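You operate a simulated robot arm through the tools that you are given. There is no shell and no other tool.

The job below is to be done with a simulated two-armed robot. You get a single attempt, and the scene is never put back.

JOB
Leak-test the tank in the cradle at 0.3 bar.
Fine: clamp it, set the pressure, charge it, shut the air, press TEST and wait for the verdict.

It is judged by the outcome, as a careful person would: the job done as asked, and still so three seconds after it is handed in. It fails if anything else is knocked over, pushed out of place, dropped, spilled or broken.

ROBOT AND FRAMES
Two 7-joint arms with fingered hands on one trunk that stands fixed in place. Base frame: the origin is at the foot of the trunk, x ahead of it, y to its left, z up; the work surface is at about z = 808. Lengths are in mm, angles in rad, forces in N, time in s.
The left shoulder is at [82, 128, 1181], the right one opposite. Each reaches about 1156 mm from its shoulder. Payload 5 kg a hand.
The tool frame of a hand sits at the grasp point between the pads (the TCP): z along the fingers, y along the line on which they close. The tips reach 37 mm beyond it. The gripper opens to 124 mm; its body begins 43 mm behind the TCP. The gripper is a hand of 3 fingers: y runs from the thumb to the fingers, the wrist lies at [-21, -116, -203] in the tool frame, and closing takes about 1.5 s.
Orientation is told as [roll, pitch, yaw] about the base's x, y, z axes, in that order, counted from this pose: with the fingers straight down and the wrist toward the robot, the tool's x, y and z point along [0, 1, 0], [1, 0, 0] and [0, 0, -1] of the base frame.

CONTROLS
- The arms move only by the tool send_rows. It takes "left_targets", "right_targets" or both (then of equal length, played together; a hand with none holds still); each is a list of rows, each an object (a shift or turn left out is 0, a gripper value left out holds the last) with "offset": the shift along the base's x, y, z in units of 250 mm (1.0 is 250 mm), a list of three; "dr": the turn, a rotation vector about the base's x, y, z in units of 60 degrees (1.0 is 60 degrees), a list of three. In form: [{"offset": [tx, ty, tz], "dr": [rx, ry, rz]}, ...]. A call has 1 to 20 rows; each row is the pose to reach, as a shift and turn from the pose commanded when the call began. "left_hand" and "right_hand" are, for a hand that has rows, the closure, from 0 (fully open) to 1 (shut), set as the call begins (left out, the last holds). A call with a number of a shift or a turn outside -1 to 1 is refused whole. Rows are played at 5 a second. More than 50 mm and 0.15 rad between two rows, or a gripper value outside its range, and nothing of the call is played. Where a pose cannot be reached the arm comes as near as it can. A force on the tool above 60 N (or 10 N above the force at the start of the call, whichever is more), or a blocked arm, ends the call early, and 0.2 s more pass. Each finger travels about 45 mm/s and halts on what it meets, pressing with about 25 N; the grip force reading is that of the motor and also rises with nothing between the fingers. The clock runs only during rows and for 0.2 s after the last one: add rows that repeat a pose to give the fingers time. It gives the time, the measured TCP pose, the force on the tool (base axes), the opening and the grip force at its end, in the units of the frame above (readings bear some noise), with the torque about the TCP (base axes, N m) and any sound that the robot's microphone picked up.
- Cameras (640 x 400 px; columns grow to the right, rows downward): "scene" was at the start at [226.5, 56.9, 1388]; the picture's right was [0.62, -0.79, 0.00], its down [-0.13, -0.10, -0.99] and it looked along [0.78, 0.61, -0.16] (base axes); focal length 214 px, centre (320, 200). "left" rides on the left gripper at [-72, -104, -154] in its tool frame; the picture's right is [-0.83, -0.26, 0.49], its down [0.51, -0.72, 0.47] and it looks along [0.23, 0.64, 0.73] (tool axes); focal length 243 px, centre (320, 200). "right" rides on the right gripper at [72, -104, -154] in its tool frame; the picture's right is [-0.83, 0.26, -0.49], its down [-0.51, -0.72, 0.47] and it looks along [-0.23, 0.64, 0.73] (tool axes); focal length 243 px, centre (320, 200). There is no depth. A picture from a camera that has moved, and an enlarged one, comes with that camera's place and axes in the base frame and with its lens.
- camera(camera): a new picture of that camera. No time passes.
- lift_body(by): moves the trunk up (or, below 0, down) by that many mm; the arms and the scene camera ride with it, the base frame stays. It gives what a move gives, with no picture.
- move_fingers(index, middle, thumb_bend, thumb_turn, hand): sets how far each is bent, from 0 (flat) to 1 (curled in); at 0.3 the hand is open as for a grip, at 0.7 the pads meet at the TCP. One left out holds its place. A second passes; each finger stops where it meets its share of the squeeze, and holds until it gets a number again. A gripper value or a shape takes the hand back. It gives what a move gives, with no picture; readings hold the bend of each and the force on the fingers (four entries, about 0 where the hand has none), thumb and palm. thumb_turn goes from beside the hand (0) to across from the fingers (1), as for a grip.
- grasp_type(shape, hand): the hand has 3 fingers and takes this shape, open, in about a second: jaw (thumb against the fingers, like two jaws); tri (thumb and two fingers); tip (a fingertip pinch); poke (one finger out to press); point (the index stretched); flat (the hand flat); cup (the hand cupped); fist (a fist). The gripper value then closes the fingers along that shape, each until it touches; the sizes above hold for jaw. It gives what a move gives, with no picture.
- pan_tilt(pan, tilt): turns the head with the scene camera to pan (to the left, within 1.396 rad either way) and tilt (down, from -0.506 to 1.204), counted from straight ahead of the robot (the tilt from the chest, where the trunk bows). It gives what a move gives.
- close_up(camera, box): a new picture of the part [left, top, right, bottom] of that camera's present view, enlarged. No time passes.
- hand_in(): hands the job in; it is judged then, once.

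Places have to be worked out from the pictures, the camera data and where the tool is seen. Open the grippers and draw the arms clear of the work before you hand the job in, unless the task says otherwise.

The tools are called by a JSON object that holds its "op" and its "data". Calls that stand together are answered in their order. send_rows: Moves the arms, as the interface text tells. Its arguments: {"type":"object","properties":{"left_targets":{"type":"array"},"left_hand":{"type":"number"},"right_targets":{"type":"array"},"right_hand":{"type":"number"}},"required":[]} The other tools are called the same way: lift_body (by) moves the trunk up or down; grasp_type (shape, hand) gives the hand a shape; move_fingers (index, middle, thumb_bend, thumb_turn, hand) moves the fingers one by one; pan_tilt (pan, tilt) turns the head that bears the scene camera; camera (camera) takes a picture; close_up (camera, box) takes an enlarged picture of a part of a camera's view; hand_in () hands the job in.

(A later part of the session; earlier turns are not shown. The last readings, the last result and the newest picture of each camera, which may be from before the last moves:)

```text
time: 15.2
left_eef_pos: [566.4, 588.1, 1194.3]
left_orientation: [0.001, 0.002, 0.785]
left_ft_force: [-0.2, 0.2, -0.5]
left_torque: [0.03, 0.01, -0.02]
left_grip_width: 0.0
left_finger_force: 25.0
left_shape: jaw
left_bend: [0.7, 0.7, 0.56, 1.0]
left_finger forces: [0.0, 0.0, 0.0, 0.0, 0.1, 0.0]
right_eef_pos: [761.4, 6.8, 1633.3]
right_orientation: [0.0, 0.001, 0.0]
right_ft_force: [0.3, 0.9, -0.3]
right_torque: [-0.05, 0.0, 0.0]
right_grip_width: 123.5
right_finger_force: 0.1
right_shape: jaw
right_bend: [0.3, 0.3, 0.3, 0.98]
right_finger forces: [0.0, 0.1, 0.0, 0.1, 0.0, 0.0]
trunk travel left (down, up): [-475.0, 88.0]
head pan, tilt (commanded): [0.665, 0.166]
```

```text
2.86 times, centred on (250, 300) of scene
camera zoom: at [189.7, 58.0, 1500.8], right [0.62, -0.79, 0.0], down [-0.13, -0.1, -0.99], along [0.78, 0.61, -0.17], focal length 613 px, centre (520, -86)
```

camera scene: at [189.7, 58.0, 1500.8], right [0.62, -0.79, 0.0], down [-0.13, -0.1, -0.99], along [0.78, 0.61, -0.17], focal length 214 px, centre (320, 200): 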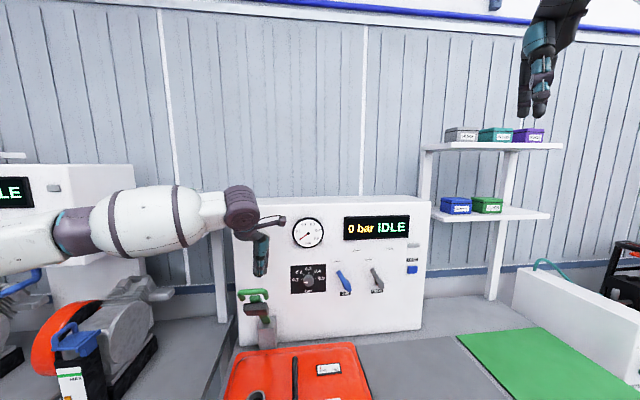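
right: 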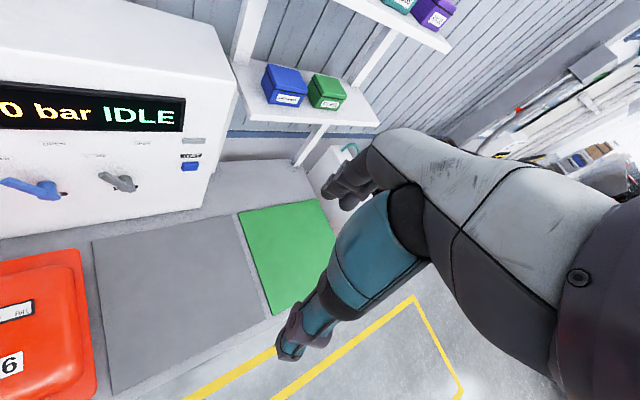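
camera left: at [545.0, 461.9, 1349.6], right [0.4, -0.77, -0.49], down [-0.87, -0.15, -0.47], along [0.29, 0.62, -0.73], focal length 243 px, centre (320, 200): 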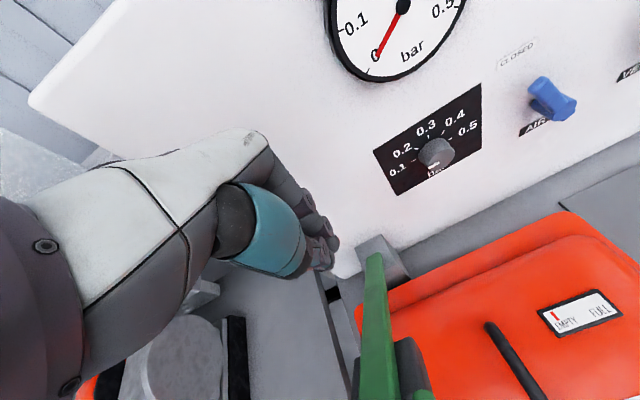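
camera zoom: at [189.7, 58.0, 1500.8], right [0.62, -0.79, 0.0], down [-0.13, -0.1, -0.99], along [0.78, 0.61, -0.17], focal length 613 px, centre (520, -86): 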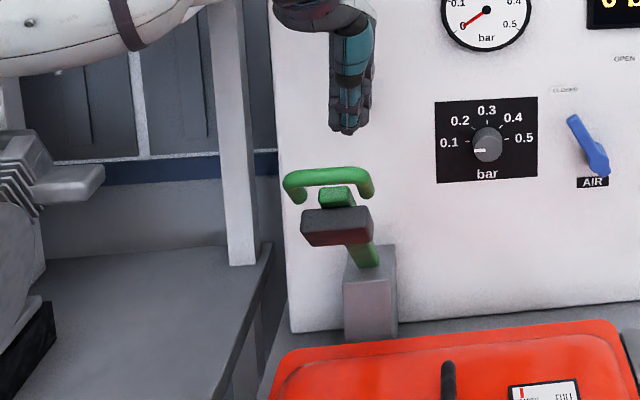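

The closed fingertips are lined up with the bar. I'll sweep down and toward the robot along the bar's arc, going part way first.

{"op": "send_rows", "data": {"left_targets": [{"offset": [-0.0113, -0.0113, -0.07]}, {"offset": [-0.0113, -0.0113, -0.144]}, {"offset": [-0.0566, -0.0566, -0.16]}, {"offset": [-0.0877, -0.0877, -0.184]}, {"offset": [-0.116, -0.116, -0.212]}, {"offset": [-0.158, -0.158, -0.26]}, {"offset": [-0.2036, -0.2036, -0.312]}]}}

{"op": "close_up", "data": {"camera": "scene", "box": [200, 230, 300, 370]}}

{"op": "camera", "data": {"camera": "left"}}

```text
time: 16.8
left_eef_pos: [513.8, 536.0, 1118.9]
left_orientation: [-0.001, -0.001, 0.786]
left_ft_force: [0.1, -0.1, 0.5]
left_torque: [0.02, 0.0, 0.01]
left_grip_width: 0.2
left_finger_force: 24.9
left_shape: jaw
left_bend: [0.7, 0.7, 0.57, 1.0]
left_finger forces: [0.0, 0.0, 0.0, 0.0, 0.0, 0.0]
right_eef_pos: [760.7, 5.6, 1633.8]
right_orientation: [0.001, -0.001, 0.0]
right_ft_force: [-0.7, -0.3, 0.8]
right_torque: [0.03, -0.01, -0.01]
right_grip_width: 123.6
right_finger_force: 0.0
right_shape: jaw
right_bend: [0.3, 0.3, 0.3, 0.98]
right_finger forces: [0.0, 0.1, 0.1, 0.0, 0.0, 0.1]
trunk travel left (down, up): [-475.0, 88.0]
head pan, tilt (commanded): [0.665, 0.166]
```

```text
2.86 times, centred on (250, 300) of scene
camera zoom: at [188.5, 56.4, 1501.1], right [0.62, -0.79, 0.0], down [-0.13, -0.1, -0.99], along [0.78, 0.61, -0.16], focal length 613 px, centre (520, -86)
```

zoom: 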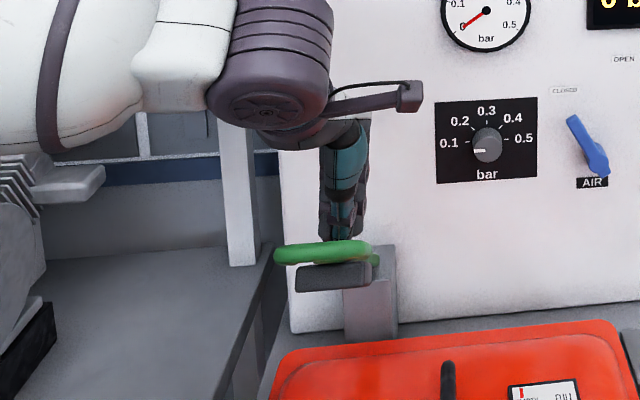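

```text
taken
camera left: at [491.8, 408.7, 1272.8], right [0.4, -0.77, -0.49], down [-0.87, -0.15, -0.47], along [0.29, 0.62, -0.73], focal length 243 px, centre (320, 200)
```

left: 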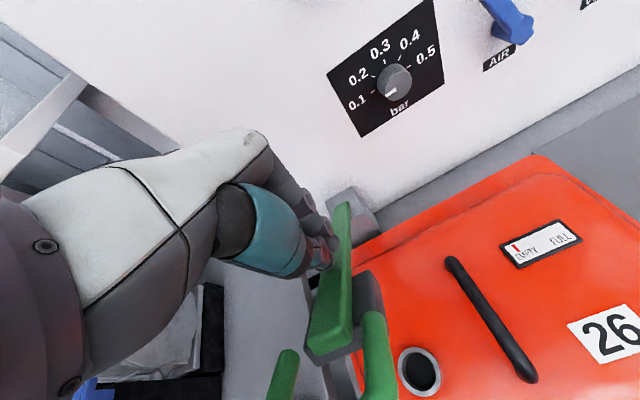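

The lever is now at about 50° and following with almost no force. I continue the arc to about 80°, shifting a few millimetres right to stay centred on the bar.

{"op": "send_rows", "data": {"left_targets": [{"offset": [-0.0168, -0.0208, -0.03]}, {"offset": [-0.03, -0.0438, -0.06]}, {"offset": [-0.046, -0.063, -0.09]}, {"offset": [-0.0566, -0.0906, -0.12]}, {"offset": [-0.0877, -0.1217, -0.188]}, {"offset": [-0.116, -0.15, -0.26]}, {"offset": [-0.1386, -0.1726, -0.336]}, {"offset": [-0.1556, -0.1896, -0.412]}]}}

{"op": "camera", "data": {"camera": "scene"}}

{"op": "camera", "data": {"camera": "left"}}

{"op": "close_up", "data": {"camera": "scene", "box": [200, 250, 320, 400]}}

```text
time: 18.6
left_eef_pos: [476.5, 487.1, 1015.4]
left_orientation: [0.001, 0.0, 0.785]
left_ft_force: [-0.1, 0.6, 0.3]
left_torque: [0.02, -0.01, 0.0]
left_grip_width: 0.0
left_finger_force: 25.0
left_shape: jaw
left_bend: [0.7, 0.7, 0.57, 1.0]
left_finger forces: [0.0, 0.0, 0.1, 0.0, 0.1, 0.0]
right_eef_pos: [761.5, 5.7, 1632.8]
right_orientation: [0.0, 0.0, 0.001]
right_ft_force: [-0.9, -0.3, 0.3]
right_torque: [-0.01, -0.01, 0.0]
right_grip_width: 123.8
right_finger_force: 0.1
right_shape: jaw
right_bend: [0.3, 0.3, 0.3, 0.98]
right_finger forces: [0.0, 0.0, 0.0, 0.0, 0.1, 0.1]
trunk travel left (down, up): [-475.0, 88.0]
head pan, tilt (commanded): [0.665, 0.166]
```

```text
taken
camera scene: at [189.3, 57.2, 1500.9], right [0.62, -0.79, 0.0], down [-0.13, -0.1, -0.99], along [0.78, 0.61, -0.16], focal length 214 px, centre (320, 200)
```

scene: 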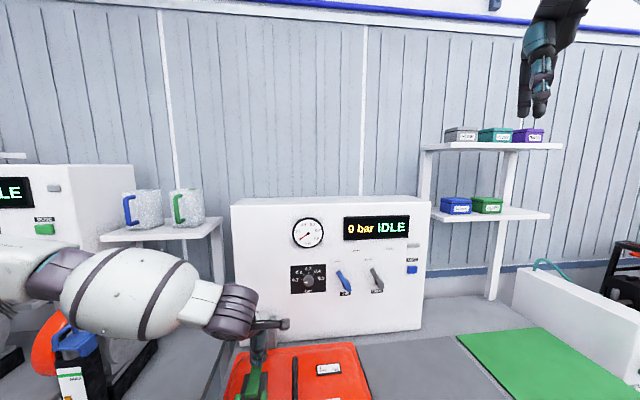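

```text
taken
camera left: at [455.1, 361.9, 1169.4], right [0.4, -0.77, -0.49], down [-0.87, -0.15, -0.47], along [0.29, 0.62, -0.73], focal length 243 px, centre (320, 200)
```

left: 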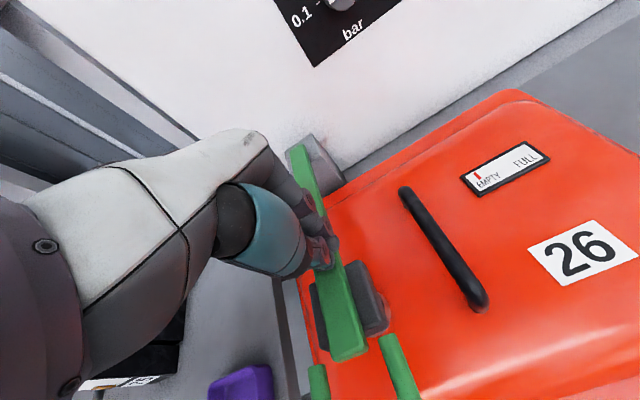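

```text
2.67 times, centred on (260, 325) of scene
camera zoom: at [189.3, 57.2, 1500.9], right [0.62, -0.79, 0.0], down [-0.13, -0.1, -0.99], along [0.78, 0.61, -0.16], focal length 572 px, centre (480, -133)
```

zoom: 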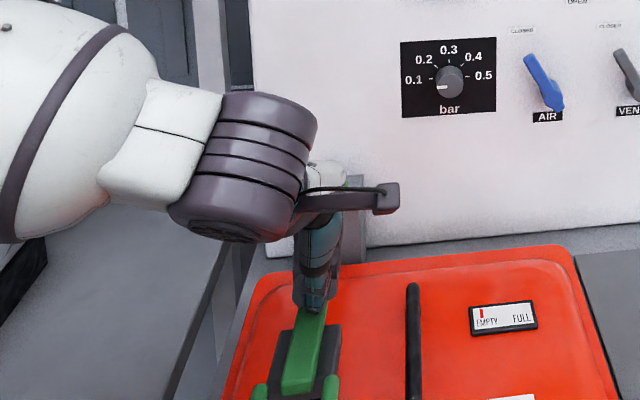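

The lever is nearly down and the pad is over the neck. I'll press straight down gently until I feel the clamp seat.

{"op": "send_rows", "data": {"left_targets": [{"offset": [-0.004, -0.004, -0.03]}, {"offset": [-0.007, -0.007, -0.06]}, {"offset": [-0.009, -0.009, -0.09]}, {"offset": [-0.01, -0.01, -0.11]}, {"offset": [-0.01, -0.01, -0.11]}]}}

{"op": "camera", "data": {"camera": "left"}}

{"op": "close_up", "data": {"camera": "scene", "box": [200, 190, 420, 400]}}

```text
time: 19.8
left_eef_pos: [474.1, 485.3, 989.0]
left_orientation: [-0.001, 0.001, 0.785]
left_ft_force: [0.4, -0.6, -0.8]
left_torque: [-0.02, -0.01, 0.02]
left_grip_width: 0.0
left_finger_force: 24.8
left_shape: jaw
left_bend: [0.7, 0.7, 0.57, 1.0]
left_finger forces: [0.0, 0.0, 0.1, 0.0, 0.0, 0.1]
right_eef_pos: [761.0, 4.7, 1633.3]
right_orientation: [0.002, 0.0, -0.001]
right_ft_force: [-0.4, -0.2, -0.2]
right_torque: [-0.04, -0.02, 0.02]
right_grip_width: 124.1
right_finger_force: 0.0
right_shape: jaw
right_bend: [0.3, 0.3, 0.3, 0.98]
right_finger forces: [0.0, 0.0, 0.0, 0.0, 0.0, 0.0]
trunk travel left (down, up): [-475.0, 88.0]
head pan, tilt (commanded): [0.665, 0.166]
```

```text
taken
camera left: at [452.2, 359.7, 1143.0], right [0.4, -0.77, -0.49], down [-0.87, -0.15, -0.47], along [0.29, 0.62, -0.73], focal length 243 px, centre (320, 200)
```

left: 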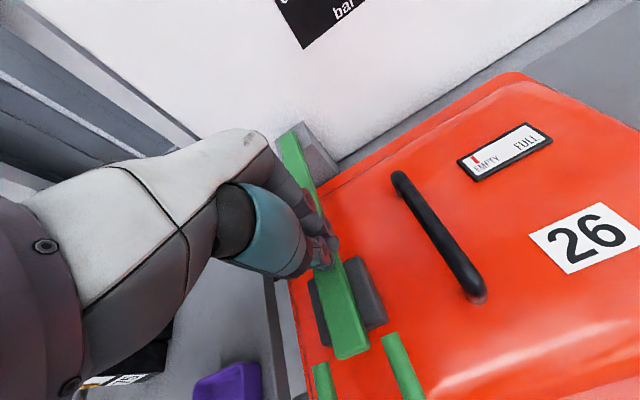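

```text
1.90 times, centred on (310, 295) of scene
camera zoom: at [189.0, 56.9, 1501.0], right [0.62, -0.79, 0.0], down [-0.13, -0.1, -0.99], along [0.78, 0.61, -0.16], focal length 408 px, centre (339, 19)
```

zoom: 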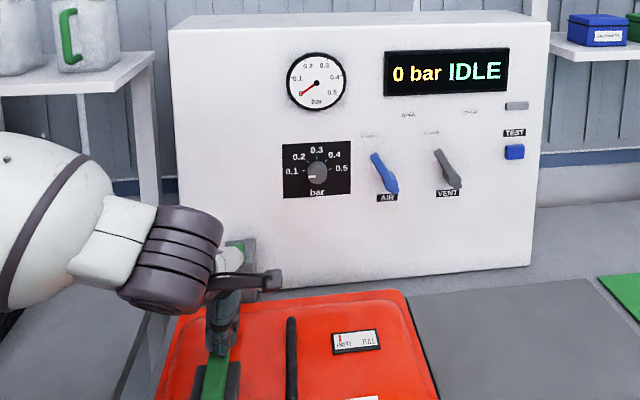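

There is still no resistance, with the fingertips at z≈952. I continue downward in small steps.

{"op": "send_rows", "data": {"left_targets": [{"offset": [-0.002, -0.002, -0.02]}, {"offset": [-0.003, -0.003, -0.04]}, {"offset": [-0.004, -0.004, -0.06]}, {"offset": [-0.004, -0.004, -0.08]}, {"offset": [-0.004, -0.004, -0.1]}, {"offset": [-0.004, -0.004, -0.1]}]}}

{"op": "camera", "data": {"camera": "left"}}

```text
time: 20.6
left_eef_pos: [475.0, 484.2, 986.8]
left_orientation: [-0.008, -0.019, 0.782]
left_ft_force: [-16.4, -5.0, 46.8]
left_torque: [-0.57, 0.97, -0.11]
left_grip_width: 0.1
left_finger_force: 24.9
left_shape: jaw
left_bend: [0.7, 0.7, 0.58, 1.0]
left_finger forces: [0.1, 0.0, 0.1, 0.0, 73.4, 0.1]
right_eef_pos: [756.0, 3.2, 1636.7]
right_orientation: [0.002, -0.004, 0.001]
right_ft_force: [0.0, -0.2, -0.7]
right_torque: [0.0, 0.02, 0.01]
right_grip_width: 123.6
right_finger_force: 0.1
right_shape: jaw
right_bend: [0.3, 0.3, 0.3, 0.98]
right_finger forces: [0.0, 0.1, 0.0, 0.0, 0.0, 0.0]
trunk travel left (down, up): [-475.0, 88.0]
head pan, tilt (commanded): [0.665, 0.166]
stopped in row 3 (left hand): the force on the tool passed its limit at 66 N (the readings are from after the stop); the commanded pose is now the measured one
```

```text
taken
camera left: at [450.2, 356.8, 1138.9], right [0.41, -0.77, -0.49], down [-0.86, -0.15, -0.49], along [0.3, 0.62, -0.72], focal length 243 px, centre (320, 200)
```

left: 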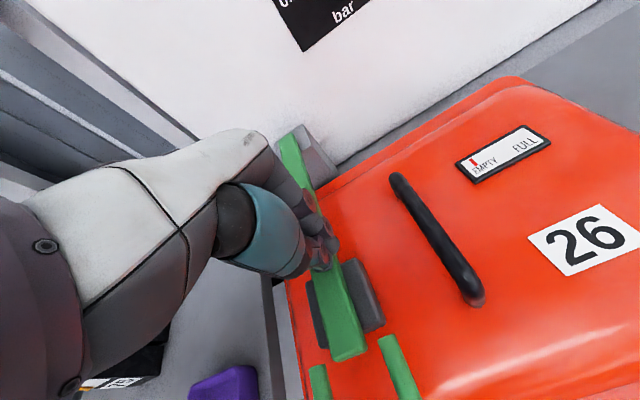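

The press met a firm stop at about 66 N with the tips at z≈950, which fits the clamp seating on the neck. I'll lift off and check that it stays down.

{"op": "send_rows", "data": {"left_targets": [{"offset": [0, 0, 0.05]}, {"offset": [0, 0, 0.15]}, {"offset": [0, 0, 0.3]}, {"offset": [0, 0, 0.45]}, {"offset": [0, 0, 0.6]}, {"offset": [0, 0, 0.6]}]}}

{"op": "camera", "data": {"camera": "left"}}

{"op": "close_up", "data": {"camera": "scene", "box": [200, 190, 420, 400]}}

```text
time: 22.0
left_eef_pos: [476.2, 489.0, 1131.8]
left_orientation: [-0.003, -0.012, 0.785]
left_ft_force: [-0.3, 0.7, 0.1]
left_torque: [0.03, -0.01, 0.01]
left_grip_width: 0.0
left_finger_force: 25.0
left_shape: jaw
left_bend: [0.7, 0.7, 0.58, 1.0]
left_finger forces: [0.1, 0.1, 0.0, 0.1, 0.1, 0.1]
right_eef_pos: [761.4, 5.3, 1633.5]
right_orientation: [0.001, -0.004, -0.001]
right_ft_force: [0.3, -0.1, 0.4]
right_torque: [-0.01, 0.01, 0.0]
right_grip_width: 123.5
right_finger_force: 0.1
right_shape: jaw
right_bend: [0.3, 0.3, 0.3, 0.98]
right_finger forces: [0.0, 0.0, 0.0, 0.1, 0.0, 0.0]
trunk travel left (down, up): [-475.0, 88.0]
head pan, tilt (commanded): [0.665, 0.166]
```

```text
taken
camera left: at [453.1, 361.2, 1285.2], right [0.41, -0.77, -0.49], down [-0.86, -0.15, -0.48], along [0.3, 0.62, -0.73], focal length 243 px, centre (320, 200)
```

left: 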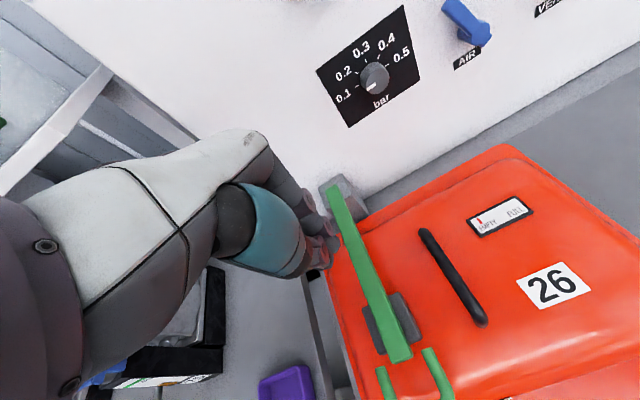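

```text
1.90 times, centred on (310, 295) of scene
camera zoom: at [188.6, 56.9, 1501.0], right [0.62, -0.79, 0.0], down [-0.13, -0.1, -0.99], along [0.78, 0.61, -0.16], focal length 408 px, centre (339, 19)
```

zoom: 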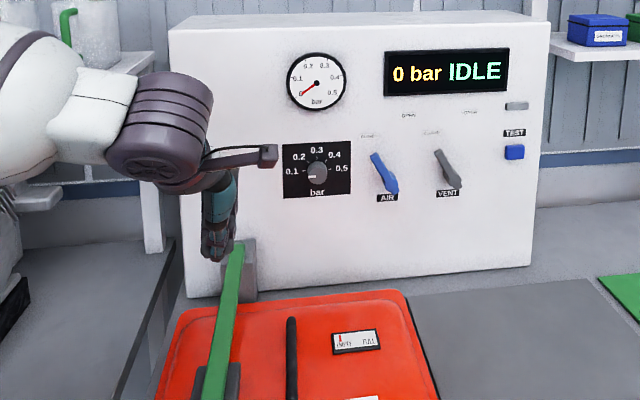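

The lever stays down after release. I'll tilt the head down to verify that the pad sits squarely on the neck.

{"op": "pan_tilt", "data": {"pan": 0.7, "tilt": 0.7}}

{"op": "camera", "data": {"camera": "scene"}}

```text
time: 22.9
left_eef_pos: [476.9, 487.6, 1131.9]
left_orientation: [-0.004, -0.011, 0.785]
left_ft_force: [0.8, 0.9, -0.6]
left_torque: [0.03, 0.02, 0.03]
left_grip_width: 0.1
left_finger_force: 25.2
left_shape: jaw
left_bend: [0.7, 0.7, 0.58, 1.0]
left_finger forces: [0.1, 0.0, 0.1, 0.0, 0.1, 0.0]
right_eef_pos: [761.8, 4.6, 1632.6]
right_orientation: [0.002, -0.001, 0.0]
right_ft_force: [0.8, 0.4, -0.4]
right_torque: [0.02, 0.03, 0.0]
right_grip_width: 123.9
right_finger_force: 0.0
right_shape: jaw
right_bend: [0.3, 0.3, 0.3, 0.98]
right_finger forces: [0.0, 0.1, 0.0, 0.0, 0.0, 0.1]
trunk travel left (down, up): [-475.0, 88.0]
head pan, tilt (commanded): [0.7, 0.7]
```

```text
taken
camera scene: at [180.8, 54.1, 1452.4], right [0.64, -0.76, 0.0], down [-0.49, -0.41, -0.77], along [0.59, 0.49, -0.64], focal length 214 px, centre (320, 200)
```

scene: 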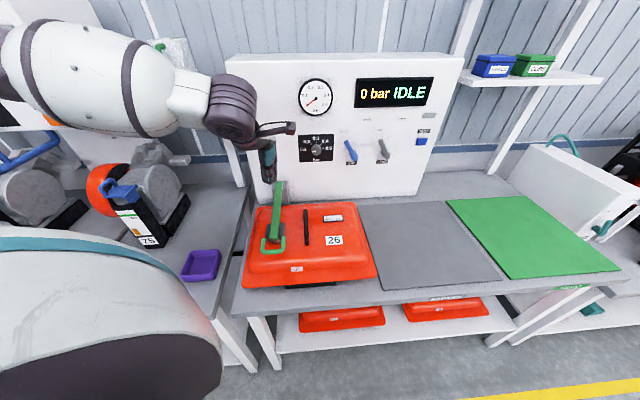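

{"op": "close_up", "data": {"camera": "scene", "box": [230, 170, 390, 290]}}

{"op": "close_up", "data": {"camera": "scene", "box": [250, 200, 310, 260]}}

```text
3.33 times, centred on (310, 230) of scene
camera zoom: at [180.8, 54.1, 1452.4], right [0.64, -0.76, 0.0], down [-0.49, -0.41, -0.77], along [0.59, 0.49, -0.64], focal length 715 px, centre (353, 100)
```

zoom: 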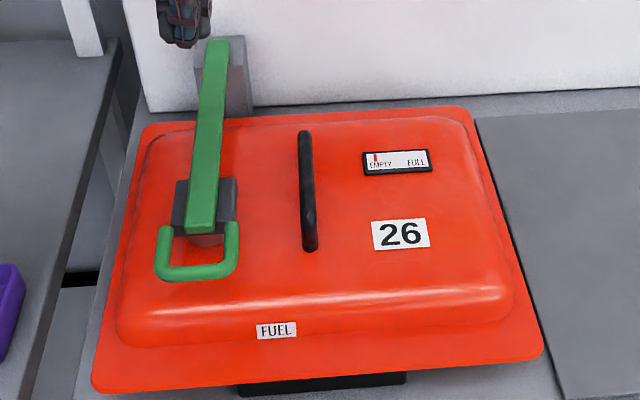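

```text
6.67 times, centred on (280, 230) of scene
camera zoom: at [180.8, 54.1, 1452.4], right [0.64, -0.76, 0.0], down [-0.49, -0.41, -0.77], along [0.59, 0.49, -0.64], focal length 1430 px, centre (587, 0)
```

zoom: 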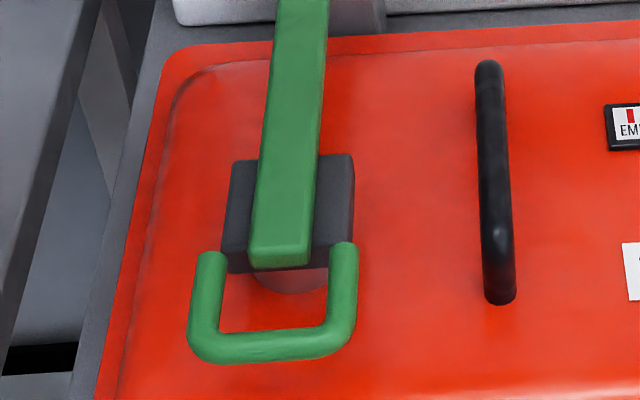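

The pad covers the neck and the handle rests clear of the tank, so it is clamped. I now withdraw the left hand upward, out of the way.

{"op": "send_rows", "data": {"left_targets": [{"offset": [-0.02, 0, 0.16]}, {"offset": [-0.05, 0, 0.34]}, {"offset": [-0.1, 0, 0.5]}, {"offset": [-0.16, 0, 0.66]}, {"offset": [-0.22, 0, 0.82]}, {"offset": [-0.28, 0, 0.98]}], "left_hand": 0.3}}

{"op": "lift_body", "data": {"by": -100}}

{"op": "pan_tilt", "data": {"pan": 0.665, "tilt": 0.3}}

{"op": "camera", "data": {"camera": "scene"}}

```text
time: 24.3
left_eef_pos: [405.4, 484.8, 1379.4]
left_orientation: [-0.004, -0.014, 0.785]
left_ft_force: [-0.1, 0.2, 0.5]
left_torque: [0.03, 0.0, -0.01]
left_grip_width: 86.7
left_finger_force: 0.1
left_shape: jaw
left_bend: [0.27, 0.37, 0.59, 0.99]
left_finger forces: [0.0, 0.0, 0.0, 0.0, 0.1, 0.0]
right_eef_pos: [759.9, 3.5, 1634.6]
right_orientation: [0.002, -0.002, -0.003]
right_ft_force: [0.8, -0.5, -0.2]
right_torque: [0.01, 0.03, 0.03]
right_grip_width: 123.8
right_finger_force: 0.0
right_shape: jaw
right_bend: [0.3, 0.3, 0.3, 0.98]
right_finger forces: [0.0, 0.0, 0.0, 0.1, 0.0, 0.1]
trunk travel left (down, up): [-475.0, 88.0]
head pan, tilt (commanded): [0.7, 0.7]
```

```text
time: 25.7
left_eef_pos: [404.9, 487.6, 1275.8]
left_orientation: [-0.002, -0.013, 0.785]
left_ft_force: [0.6, 0.7, 0.1]
left_torque: [0.01, -0.02, -0.01]
left_grip_width: 86.5
left_finger_force: 0.1
left_shape: jaw
left_bend: [0.27, 0.37, 0.59, 0.99]
left_finger forces: [0.0, 0.0, 0.0, 0.1, 0.1, 0.0]
right_eef_pos: [760.0, 4.6, 1534.0]
right_orientation: [0.001, -0.002, 0.0]
right_ft_force: [-0.9, 0.0, 0.7]
right_torque: [0.01, 0.04, 0.0]
right_grip_width: 123.7
right_finger_force: 0.1
right_shape: jaw
right_bend: [0.3, 0.3, 0.3, 0.98]
right_finger forces: [0.0, 0.0, 0.0, 0.0, 0.1, 0.0]
trunk travel left (down, up): [-375.0, 188.0]
head pan, tilt (commanded): [0.7, 0.7]
```

```text
time: 26.5
left_eef_pos: [407.4, 486.7, 1275.7]
left_orientation: [-0.003, -0.011, 0.783]
left_ft_force: [0.5, -0.5, 0.7]
left_torque: [0.01, -0.01, 0.0]
left_grip_width: 86.8
left_finger_force: 0.0
left_shape: jaw
left_bend: [0.27, 0.37, 0.59, 0.99]
left_finger forces: [0.0, 0.0, 0.0, 0.0, 0.0, 0.0]
right_eef_pos: [762.8, 5.1, 1533.8]
right_orientation: [0.002, 0.002, 0.0]
right_ft_force: [0.0, -0.3, -0.6]
right_torque: [-0.01, 0.01, 0.03]
right_grip_width: 123.7
right_finger_force: 0.1
right_shape: jaw
right_bend: [0.3, 0.3, 0.3, 0.98]
right_finger forces: [0.1, 0.1, 0.0, 0.1, 0.1, 0.1]
trunk travel left (down, up): [-375.0, 188.0]
head pan, tilt (commanded): [0.665, 0.3]
```

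```text
taken
camera scene: at [227.0, 57.3, 1375.3], right [0.62, -0.79, 0.0], down [-0.23, -0.18, -0.95], along [0.75, 0.59, -0.3], focal length 214 px, centre (320, 200)
```

scene: 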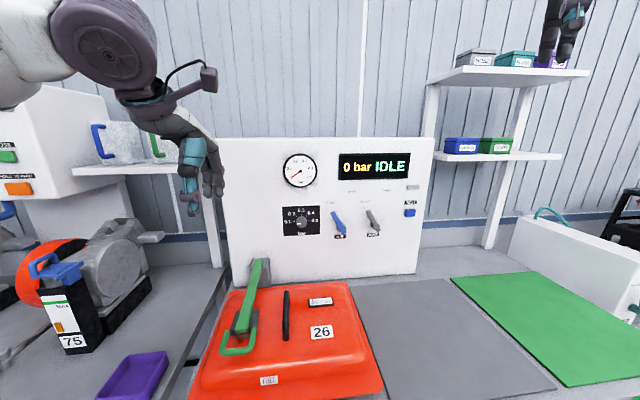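

The left hand is clear. I'll raise it further, then take scene and right-camera close-ups to triangulate the knob, levers and button.

{"op": "send_rows", "data": {"left_targets": [{"offset": [-0.02, 0.0, 0.18]}, {"offset": [-0.05, 0.0, 0.36]}, {"offset": [-0.08, 0.0, 0.54]}, {"offset": [-0.1, 0.0, 0.72]}, {"offset": [-0.12, 0.0, 0.88]}]}}

{"op": "camera", "data": {"camera": "right"}}

{"op": "close_up", "data": {"camera": "right", "box": [0, 120, 220, 260]}}

{"op": "close_up", "data": {"camera": "scene", "box": [270, 170, 430, 270]}}

```text
time: 27.7
left_eef_pos: [376.8, 485.1, 1495.0]
left_orientation: [-0.002, -0.012, 0.786]
left_ft_force: [0.1, 0.5, -0.3]
left_torque: [0.0, -0.02, 0.0]
left_grip_width: 86.6
left_finger_force: 0.0
left_shape: jaw
left_bend: [0.27, 0.37, 0.59, 0.99]
left_finger forces: [0.1, 0.0, 0.2, 0.0, 0.0, 0.0]
right_eef_pos: [762.1, 2.8, 1534.3]
right_orientation: [0.001, -0.001, -0.002]
right_ft_force: [0.1, -0.9, 0.3]
right_torque: [-0.02, -0.01, 0.0]
right_grip_width: 123.8
right_finger_force: 0.0
right_shape: jaw
right_bend: [0.3, 0.3, 0.3, 0.98]
right_finger forces: [0.1, 0.1, 0.1, 0.0, 0.1, 0.0]
trunk travel left (down, up): [-375.0, 188.0]
head pan, tilt (commanded): [0.665, 0.3]
```

```text
taken
camera right: at [656.0, 76.1, 1688.1], right [0.26, -0.83, 0.49], down [-0.72, -0.51, -0.47], along [0.64, -0.23, -0.73], focal length 243 px, centre (320, 200)
```

right: 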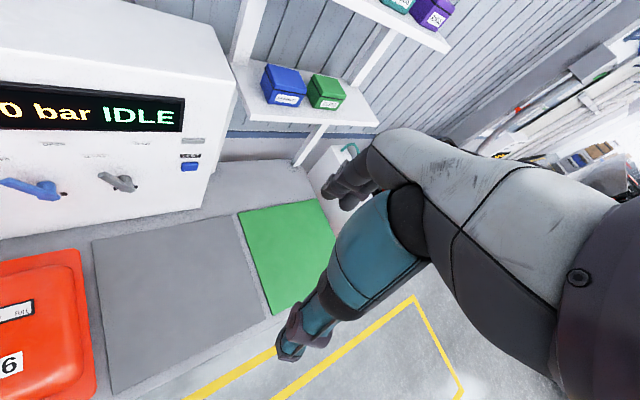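

```text
2.86 times, centred on (110, 190) of right
camera zoom: at [656.0, 76.1, 1688.1], right [0.26, -0.83, 0.49], down [-0.72, -0.51, -0.47], along [0.64, -0.23, -0.73], focal length 693 px, centre (920, 229)
```

zoom: 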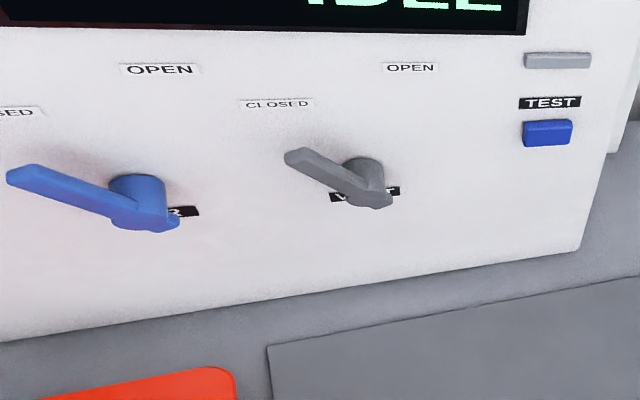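

```text
4.00 times, centred on (350, 220) of scene
camera zoom: at [226.6, 56.0, 1375.5], right [0.62, -0.79, 0.0], down [-0.23, -0.18, -0.96], along [0.75, 0.59, -0.29], focal length 858 px, centre (200, 120)
```

zoom: 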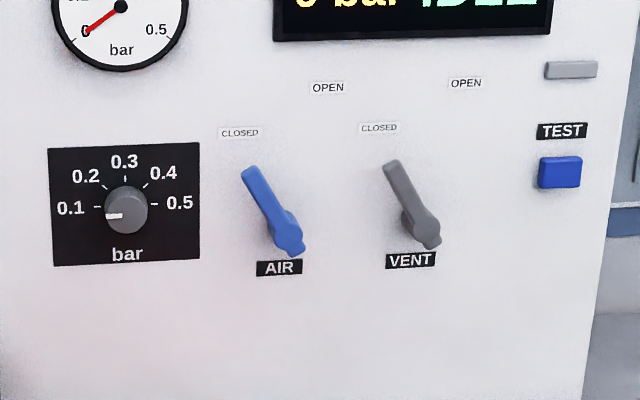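

My triangulated estimates, with u as distance toward the panel and v to the right:
- Knob: v≈140, z≈1068, face at u≈913.
- AIR lever hub: v≈284, z≈1048.
- AIR lever tip: v≈247, z≈1112, u≈892.

I'll start bringing the right hand over, yawed 45°.

{"op": "send_rows", "data": {"right_targets": [{"offset": [-0.046, 0.126, -0.086], "dr": [0, 0, 0.107]}, {"offset": [-0.091, 0.251, -0.171], "dr": [0, 0, 0.214]}, {"offset": [-0.137, 0.377, -0.257], "dr": [0, 0, 0.321]}, {"offset": [-0.183, 0.503, -0.343], "dr": [0, 0, 0.429]}, {"offset": [-0.229, 0.629, -0.429], "dr": [0, 0, 0.536]}, {"offset": [-0.274, 0.754, -0.514], "dr": [0, 0, 0.643]}, {"offset": [-0.32, 0.88, -0.6], "dr": [0, 0, 0.75]}], "right_hand": 0.4}}

{"op": "camera", "data": {"camera": "scene"}}

```text
time: 29.3
left_eef_pos: [376.7, 488.3, 1494.6]
left_orientation: [-0.004, -0.01, 0.784]
left_ft_force: [-0.2, 0.6, 0.3]
left_torque: [0.0, 0.01, 0.03]
left_grip_width: 86.6
left_finger_force: 0.1
left_shape: jaw
left_bend: [0.27, 0.37, 0.59, 0.99]
left_finger forces: [0.0, 0.0, 0.0, 0.0, 0.0, 0.0]
right_eef_pos: [682.6, 227.7, 1381.7]
right_orientation: [0.002, 0.001, 0.785]
right_ft_force: [-0.4, 0.2, -0.3]
right_torque: [-0.02, -0.01, 0.0]
right_grip_width: 75.1
right_finger_force: 0.0
right_shape: jaw
right_bend: [0.73, 0.41, 0.64, 1.0]
right_finger forces: [0.0, 0.1, 0.0, 0.0, 0.0, 0.0]
trunk travel left (down, up): [-375.0, 188.0]
head pan, tilt (commanded): [0.665, 0.3]
```

```text
taken
camera scene: at [227.5, 58.7, 1375.2], right [0.62, -0.79, 0.0], down [-0.23, -0.18, -0.95], along [0.75, 0.59, -0.3], focal length 214 px, centre (320, 200)
```

scene: 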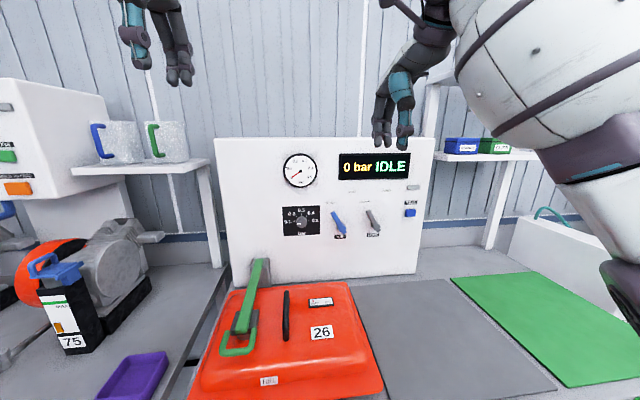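

The right hand moved over cleanly. Next I pitch it forward 60° about the panel's horizontal axis while moving toward the knob standoff.

{"op": "send_rows", "data": {"right_targets": [{"offset": [-0.01, 0.06, -0.04], "dr": [0.088, -0.088, 0]}, {"offset": [-0.02, 0.12, -0.08], "dr": [0.177, -0.177, 0]}, {"offset": [-0.03, 0.18, -0.12], "dr": [0.265, -0.265, 0]}, {"offset": [-0.04, 0.24, -0.16], "dr": [0.354, -0.354, 0]}, {"offset": [-0.05, 0.3, -0.2], "dr": [0.442, -0.442, 0]}, {"offset": [-0.06, 0.36, -0.24], "dr": [0.53, -0.53, 0]}, {"offset": [-0.07, 0.42, -0.28], "dr": [0.619, -0.619, 0]}, {"offset": [-0.08, 0.48, -0.32], "dr": [0.707, -0.707, 0]}]}}

{"op": "camera", "data": {"camera": "scene"}}

{"op": "camera", "data": {"camera": "right"}}

```text
time: 31.1
left_eef_pos: [377.9, 487.8, 1495.6]
left_orientation: [-0.003, -0.011, 0.785]
left_ft_force: [0.5, -0.1, 0.1]
left_torque: [-0.03, -0.02, 0.01]
left_grip_width: 86.7
left_finger_force: 0.0
left_shape: jaw
left_bend: [0.27, 0.37, 0.59, 0.99]
left_finger forces: [0.0, 0.0, 0.1, 0.0, 0.1, 0.0]
right_eef_pos: [659.3, 347.0, 1304.4]
right_orientation: [0.002, -1.051, 0.786]
right_ft_force: [0.2, 0.1, -0.4]
right_torque: [0.0, 0.04, -0.01]
right_grip_width: 75.0
right_finger_force: 0.1
right_shape: jaw
right_bend: [0.73, 0.41, 0.64, 1.0]
right_finger forces: [0.1, 0.0, 0.0, 0.0, 0.1, 0.1]
trunk travel left (down, up): [-375.0, 188.0]
head pan, tilt (commanded): [0.665, 0.3]
```

```text
taken
camera scene: at [227.0, 58.0, 1375.3], right [0.62, -0.79, 0.0], down [-0.23, -0.18, -0.96], along [0.75, 0.59, -0.3], focal length 214 px, centre (320, 200)
```

scene: 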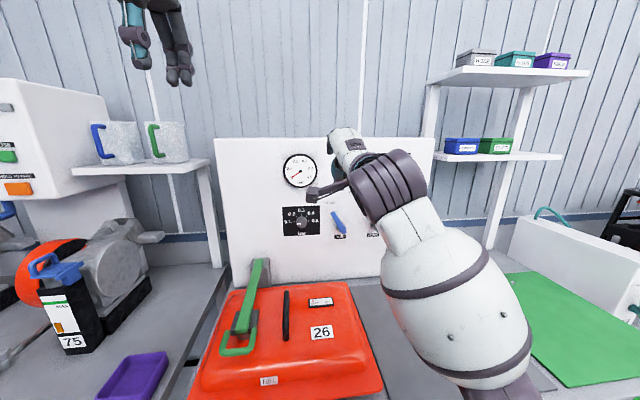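

```text
taken
camera right: at [477.1, 266.8, 1291.1], right [0.38, -0.8, 0.47], down [0.39, -0.32, -0.86], along [0.84, 0.51, 0.19], focal length 243 px, centre (320, 200)
```

right: 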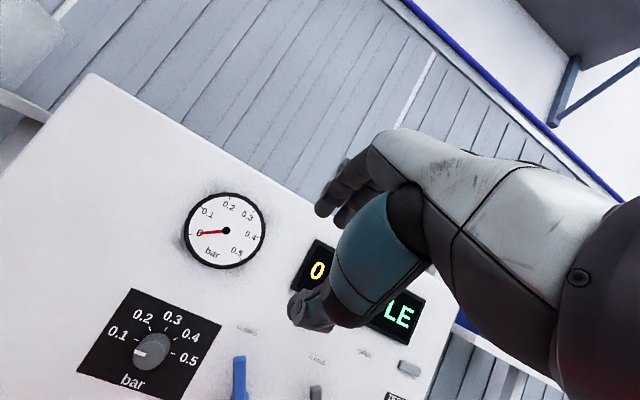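

At 60° pitch the right camera clearly sees the knob and panel. I'll finish pitching to horizontal and lower to a standoff in front of the knob.

{"op": "send_rows", "data": {"right_targets": [{"offset": [-0.001, 0.075, -0.143], "dr": [0.059, -0.059, 0]}, {"offset": [-0.002, 0.15, -0.285], "dr": [0.118, -0.118, 0]}, {"offset": [-0.004, 0.226, -0.428], "dr": [0.177, -0.177, 0]}, {"offset": [-0.005, 0.301, -0.571], "dr": [0.236, -0.236, 0]}, {"offset": [-0.006, 0.376, -0.713], "dr": [0.295, -0.295, 0]}, {"offset": [-0.007, 0.451, -0.856], "dr": [0.354, -0.354, 0]}, {"offset": [-0.007, 0.451, -0.856], "dr": [0.354, -0.354, 0]}]}}

{"op": "camera", "data": {"camera": "scene"}}

{"op": "camera", "data": {"camera": "right"}}

```text
time: 32.7
left_eef_pos: [376.5, 486.3, 1495.4]
left_orientation: [-0.002, -0.013, 0.784]
left_ft_force: [-0.4, -0.6, 0.3]
left_torque: [0.03, 0.0, 0.01]
left_grip_width: 86.7
left_finger_force: 0.1
left_shape: jaw
left_bend: [0.27, 0.37, 0.59, 0.99]
left_finger forces: [0.1, 0.0, 0.1, 0.0, 0.1, 0.1]
right_eef_pos: [651.3, 460.8, 1102.3]
right_orientation: [-0.468, -1.509, 1.295]
right_ft_force: [-0.1, 0.6, 0.4]
right_torque: [0.0, 0.01, 0.03]
right_grip_width: 74.5
right_finger_force: 0.1
right_shape: jaw
right_bend: [0.73, 0.41, 0.65, 1.0]
right_finger forces: [0.0, 0.0, 0.1, 0.0, 0.0, 0.0]
right hand out of reach, approached as far as the arm can: row 6
trunk travel left (down, up): [-375.0, 188.0]
head pan, tilt (commanded): [0.665, 0.3]
```

```text
taken
camera scene: at [226.5, 57.4, 1375.5], right [0.62, -0.79, 0.0], down [-0.23, -0.18, -0.96], along [0.75, 0.59, -0.3], focal length 214 px, centre (320, 200)
```

scene: 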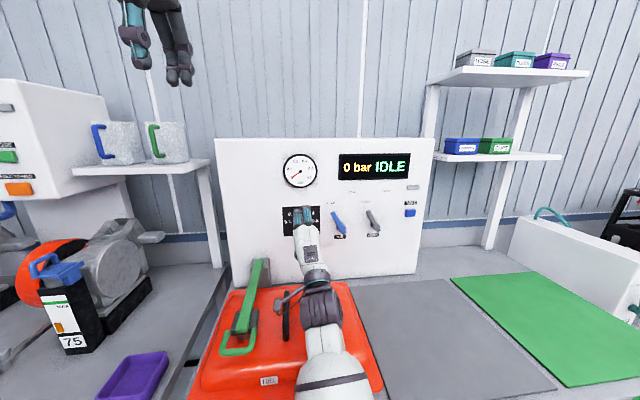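

```text
taken
camera right: at [492.6, 390.6, 1004.7], right [0.28, -0.91, 0.31], down [0.68, -0.04, -0.73], along [0.68, 0.42, 0.61], focal length 243 px, centre (320, 200)
```

right: 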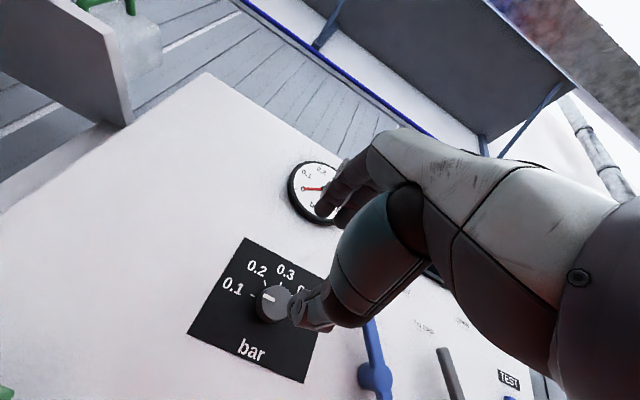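

Fully horizontal with the wrist directly below is right at the arm's limit. I'll roll the hand counter-clockwise about the knob axis so the wrist comes out to the right and higher, which also gives room for the clockwise turn.

{"op": "send_rows", "data": {"right_targets": [{"offset": [0, 0, 0.01], "dr": [-0.088, -0.088, 0]}, {"offset": [0, 0, 0.02], "dr": [-0.177, -0.177, 0]}, {"offset": [0, 0, 0.03], "dr": [-0.265, -0.265, 0]}, {"offset": [0, 0, 0.03], "dr": [-0.354, -0.354, 0]}, {"offset": [0, 0, 0.03], "dr": [-0.442, -0.442, 0]}, {"offset": [0, 0, 0.02], "dr": [-0.53, -0.53, 0]}, {"offset": [0, 0, 0.01], "dr": [-0.619, -0.619, 0]}, {"offset": [0, 0, 0], "dr": [-0.707, -0.707, 0]}, {"offset": [0, 0, 0], "dr": [-0.707, -0.707, 0]}]}}

{"op": "camera", "data": {"camera": "scene"}}

{"op": "camera", "data": {"camera": "right"}}

```text
time: 34.7
left_eef_pos: [377.2, 486.9, 1495.5]
left_orientation: [-0.004, -0.012, 0.785]
left_ft_force: [-0.5, 1.3, -0.4]
left_torque: [0.0, 0.02, 0.01]
left_grip_width: 86.9
left_finger_force: 0.1
left_shape: jaw
left_bend: [0.27, 0.37, 0.59, 0.99]
left_finger forces: [0.2, 0.1, 0.0, 0.0, 0.1, 0.0]
right_eef_pos: [658.8, 457.8, 1088.8]
right_orientation: [-1.571, -0.523, 2.359]
right_ft_force: [-0.4, -1.0, 0.3]
right_torque: [-0.02, -0.01, 0.03]
right_grip_width: 74.6
right_finger_force: 0.1
right_shape: jaw
right_bend: [0.73, 0.41, 0.65, 1.0]
right_finger forces: [0.0, 0.0, 0.0, 0.0, 0.0, 0.1]
trunk travel left (down, up): [-375.0, 188.0]
head pan, tilt (commanded): [0.665, 0.3]
```

```text
taken
camera scene: at [226.6, 57.4, 1375.4], right [0.62, -0.79, 0.0], down [-0.23, -0.18, -0.96], along [0.75, 0.59, -0.3], focal length 214 px, centre (320, 200)
```

scene: 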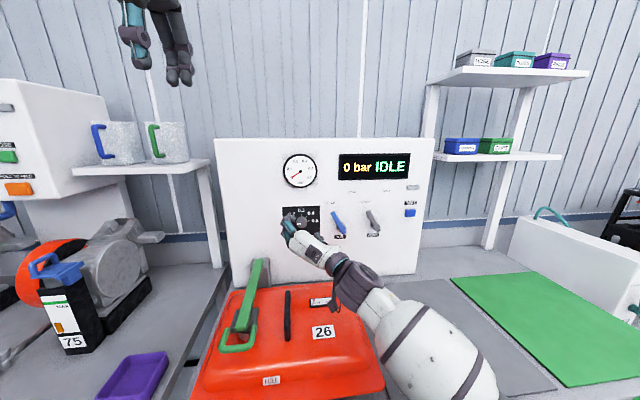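

```text
taken
camera right: at [588.0, 311.1, 975.2], right [-0.21, -0.48, 0.85], down [0.95, -0.29, 0.08], along [0.21, 0.83, 0.52], focal length 243 px, centre (320, 200)
```

right: 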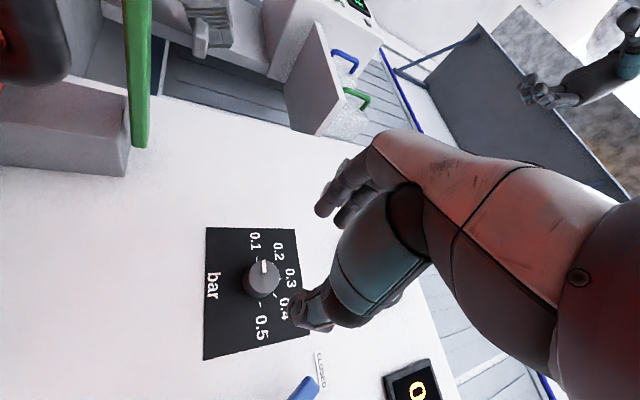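

That pose is reached exactly, with the hand rolled −60° about the knob axis. I'll set the fingers individually for an even three-finger pinch and roll a further −45°, giving room for a 90° clockwise turn.

{"op": "move_fingers", "data": {"hand": "right", "index": 0.45, "middle": 0.45, "thumb_bend": 0.45, "thumb_turn": 1.0}}

{"op": "send_rows", "data": {"right_targets": [{"offset": [0, 0, 0], "dr": [-0.088, -0.088, 0]}, {"offset": [0, 0, 0], "dr": [-0.177, -0.177, 0]}, {"offset": [0, 0, 0], "dr": [-0.265, -0.265, 0]}, {"offset": [0, 0, 0], "dr": [-0.354, -0.354, 0]}, {"offset": [0, 0, 0], "dr": [-0.442, -0.442, 0]}, {"offset": [0, 0, 0], "dr": [-0.53, -0.53, 0]}, {"offset": [0, 0, 0], "dr": [-0.53, -0.53, 0]}]}}

{"op": "camera", "data": {"camera": "scene"}}

{"op": "camera", "data": {"camera": "right"}}

```text
time: 35.7
left_eef_pos: [377.4, 486.7, 1496.9]
left_orientation: [-0.002, -0.011, 0.784]
left_ft_force: [-0.4, 0.6, -0.3]
left_torque: [-0.02, -0.02, 0.01]
left_grip_width: 86.8
left_finger_force: 0.1
left_shape: jaw
left_bend: [0.27, 0.37, 0.59, 0.99]
left_finger forces: [0.0, 0.0, 0.0, 0.0, 0.0, 0.0]
right_eef_pos: [658.9, 457.9, 1089.8]
right_orientation: [-1.572, -0.523, 2.357]
right_ft_force: [-0.4, -0.3, 0.2]
right_torque: [-0.02, 0.01, 0.0]
right_grip_width: 82.4
right_finger_force: 0.0
right_shape: fingers
right_bend: [0.45, 0.45, 0.45, 0.99]
right_finger forces: [0.1, 0.1, 0.0, 0.0, 0.0, 0.0]
trunk travel left (down, up): [-375.0, 188.0]
head pan, tilt (commanded): [0.665, 0.3]
```

```text
time: 37.3
left_eef_pos: [377.9, 486.4, 1495.9]
left_orientation: [-0.005, -0.01, 0.784]
left_ft_force: [0.2, 0.6, 0.0]
left_torque: [0.01, -0.01, -0.01]
left_grip_width: 86.7
left_finger_force: 0.1
left_shape: jaw
left_bend: [0.27, 0.37, 0.59, 0.99]
left_finger forces: [0.0, 0.0, 0.0, 0.0, 0.0, 0.0]
right_eef_pos: [659.1, 456.7, 1088.0]
right_orientation: [-1.57, 0.263, 2.357]
right_ft_force: [0.2, 0.3, 0.0]
right_torque: [0.03, 0.01, -0.04]
right_grip_width: 82.3
right_finger_force: 0.0
right_shape: fingers
right_bend: [0.45, 0.45, 0.45, 0.99]
right_finger forces: [0.0, 0.1, 0.0, 0.1, 0.1, 0.0]
trunk travel left (down, up): [-375.0, 188.0]
head pan, tilt (commanded): [0.665, 0.3]
```

```text
taken
camera scene: at [227.5, 56.8, 1375.3], right [0.62, -0.79, 0.0], down [-0.23, -0.18, -0.96], along [0.75, 0.59, -0.3], focal length 214 px, centre (320, 200)
```

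scene: 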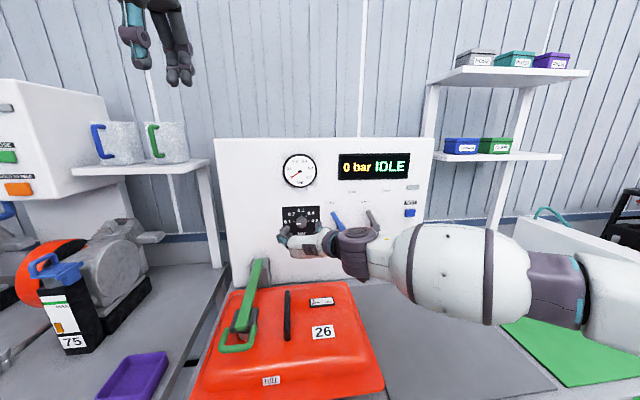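

```text
taken
camera right: at [635.4, 264.3, 1046.7], right [-0.68, -0.02, 0.74], down [0.73, -0.07, 0.68], along [0.04, 1.0, 0.06], focal length 243 px, centre (320, 200)
```

right: 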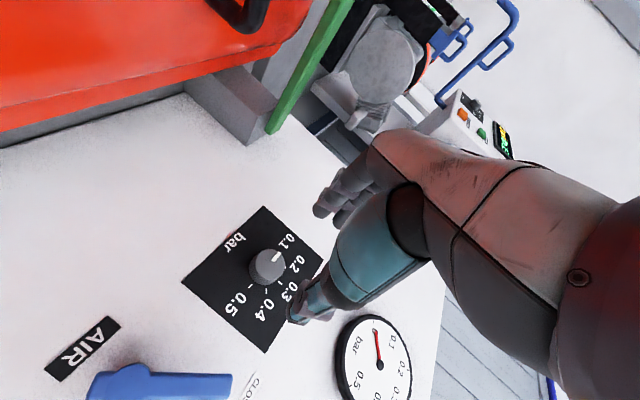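

The roll is reached and the right camera sees the knob about where predicted. I'll zoom to refine the knob centre against the tool axis.

{"op": "close_up", "data": {"camera": "right", "box": [170, 190, 350, 350]}}

{"op": "close_up", "data": {"camera": "scene", "box": [260, 190, 360, 270]}}

```text
2.50 times, centred on (260, 270) of right
camera zoom: at [635.4, 264.3, 1046.7], right [-0.68, -0.02, 0.74], down [0.73, -0.07, 0.68], along [0.04, 1.0, 0.06], focal length 606 px, centre (470, 25)
```

zoom: 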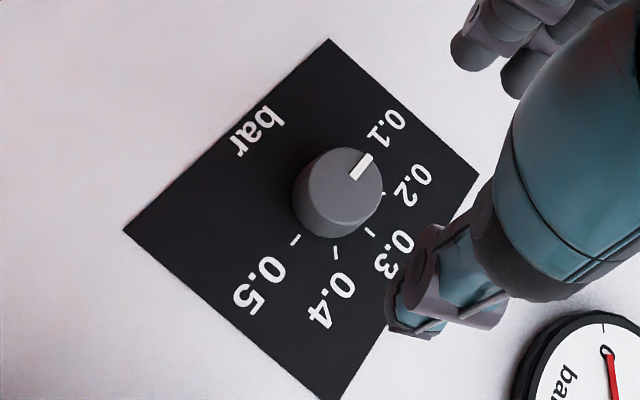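

```text
5.00 times, centred on (310, 230) of scene
camera zoom: at [227.5, 56.8, 1375.3], right [0.62, -0.79, 0.0], down [-0.23, -0.18, -0.96], along [0.75, 0.59, -0.3], focal length 1072 px, centre (370, 50)
```

zoom: 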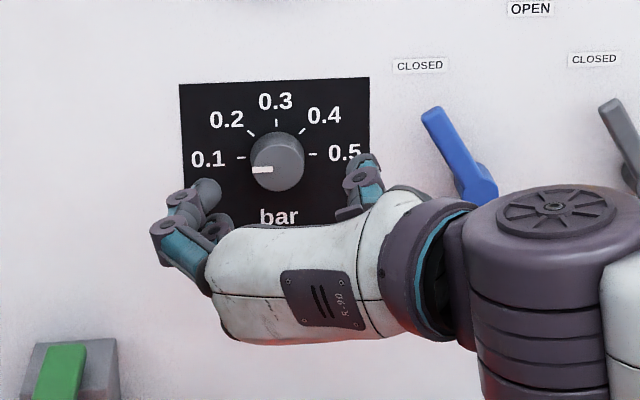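

From the right camera the knob centre is at about v≈137–140, z≈1069. I'll centre the hand on it and approach to about 30 mm short of the grip depth.

{"op": "send_rows", "data": {"right_targets": [{"offset": [0.05, 0.06, -0.04]}, {"offset": [0.1, 0.115, -0.076]}, {"offset": [0.145, 0.165, -0.076]}, {"offset": [0.188, 0.214, -0.076]}, {"offset": [0.188, 0.214, -0.076]}]}}

{"op": "camera", "data": {"camera": "right"}}

{"op": "close_up", "data": {"camera": "right", "box": [200, 170, 400, 340]}}

{"op": "close_up", "data": {"camera": "scene", "box": [260, 190, 360, 270]}}

```text
time: 38.5
left_eef_pos: [377.3, 485.4, 1496.3]
left_orientation: [-0.003, -0.012, 0.785]
left_ft_force: [0.1, 0.0, -0.3]
left_torque: [0.03, 0.03, 0.01]
left_grip_width: 86.8
left_finger_force: 0.0
left_shape: jaw
left_bend: [0.27, 0.37, 0.59, 0.99]
left_finger forces: [0.1, 0.0, 0.0, 0.0, 0.0, 0.0]
right_eef_pos: [706.7, 512.0, 1072.2]
right_orientation: [-1.568, 0.261, 2.358]
right_ft_force: [-1.0, -0.7, -0.2]
right_torque: [0.02, 0.01, 0.0]
right_grip_width: 82.3
right_finger_force: 0.2
right_shape: fingers
right_bend: [0.45, 0.45, 0.45, 0.99]
right_finger forces: [0.0, 0.0, 0.0, 0.0, 0.0, 0.1]
trunk travel left (down, up): [-375.0, 188.0]
head pan, tilt (commanded): [0.665, 0.3]
```

```text
taken
camera right: at [681.9, 317.8, 1028.5], right [-0.68, -0.02, 0.74], down [0.73, -0.07, 0.68], along [0.04, 1.0, 0.06], focal length 243 px, centre (320, 200)
```

right: 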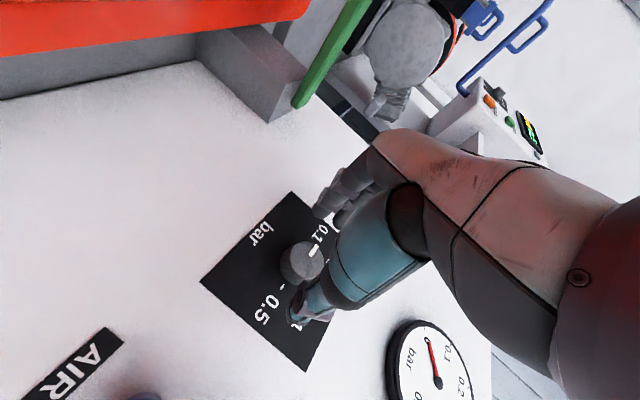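

```text
2.35 times, centred on (300, 255) of right
camera zoom: at [681.9, 317.8, 1028.5], right [-0.68, -0.02, 0.74], down [0.73, -0.07, 0.68], along [0.04, 1.0, 0.06], focal length 571 px, centre (367, 71)
```

zoom: 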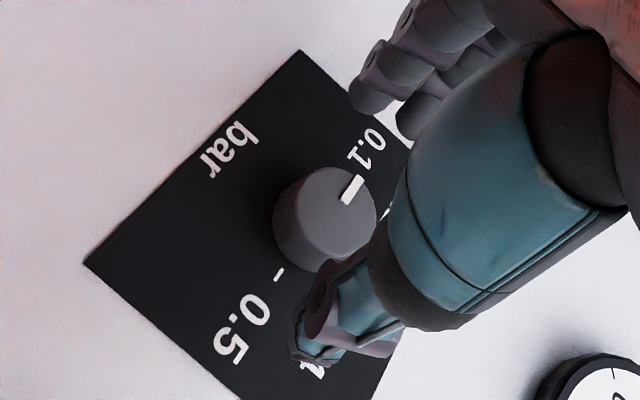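

```text
5.00 times, centred on (310, 230) of scene
camera zoom: at [226.9, 56.6, 1375.4], right [0.62, -0.79, 0.0], down [-0.23, -0.18, -0.96], along [0.75, 0.59, -0.3], focal length 1072 px, centre (370, 50)
```

zoom: 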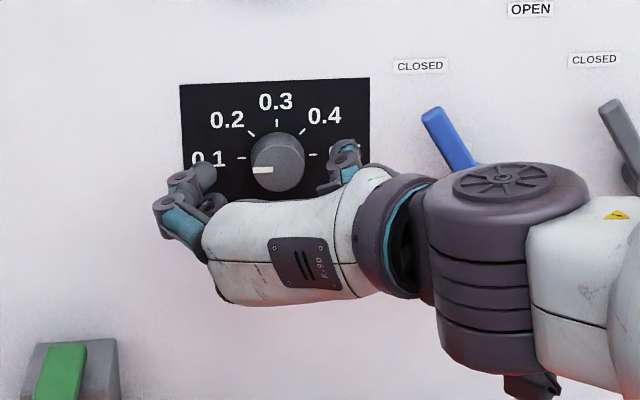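

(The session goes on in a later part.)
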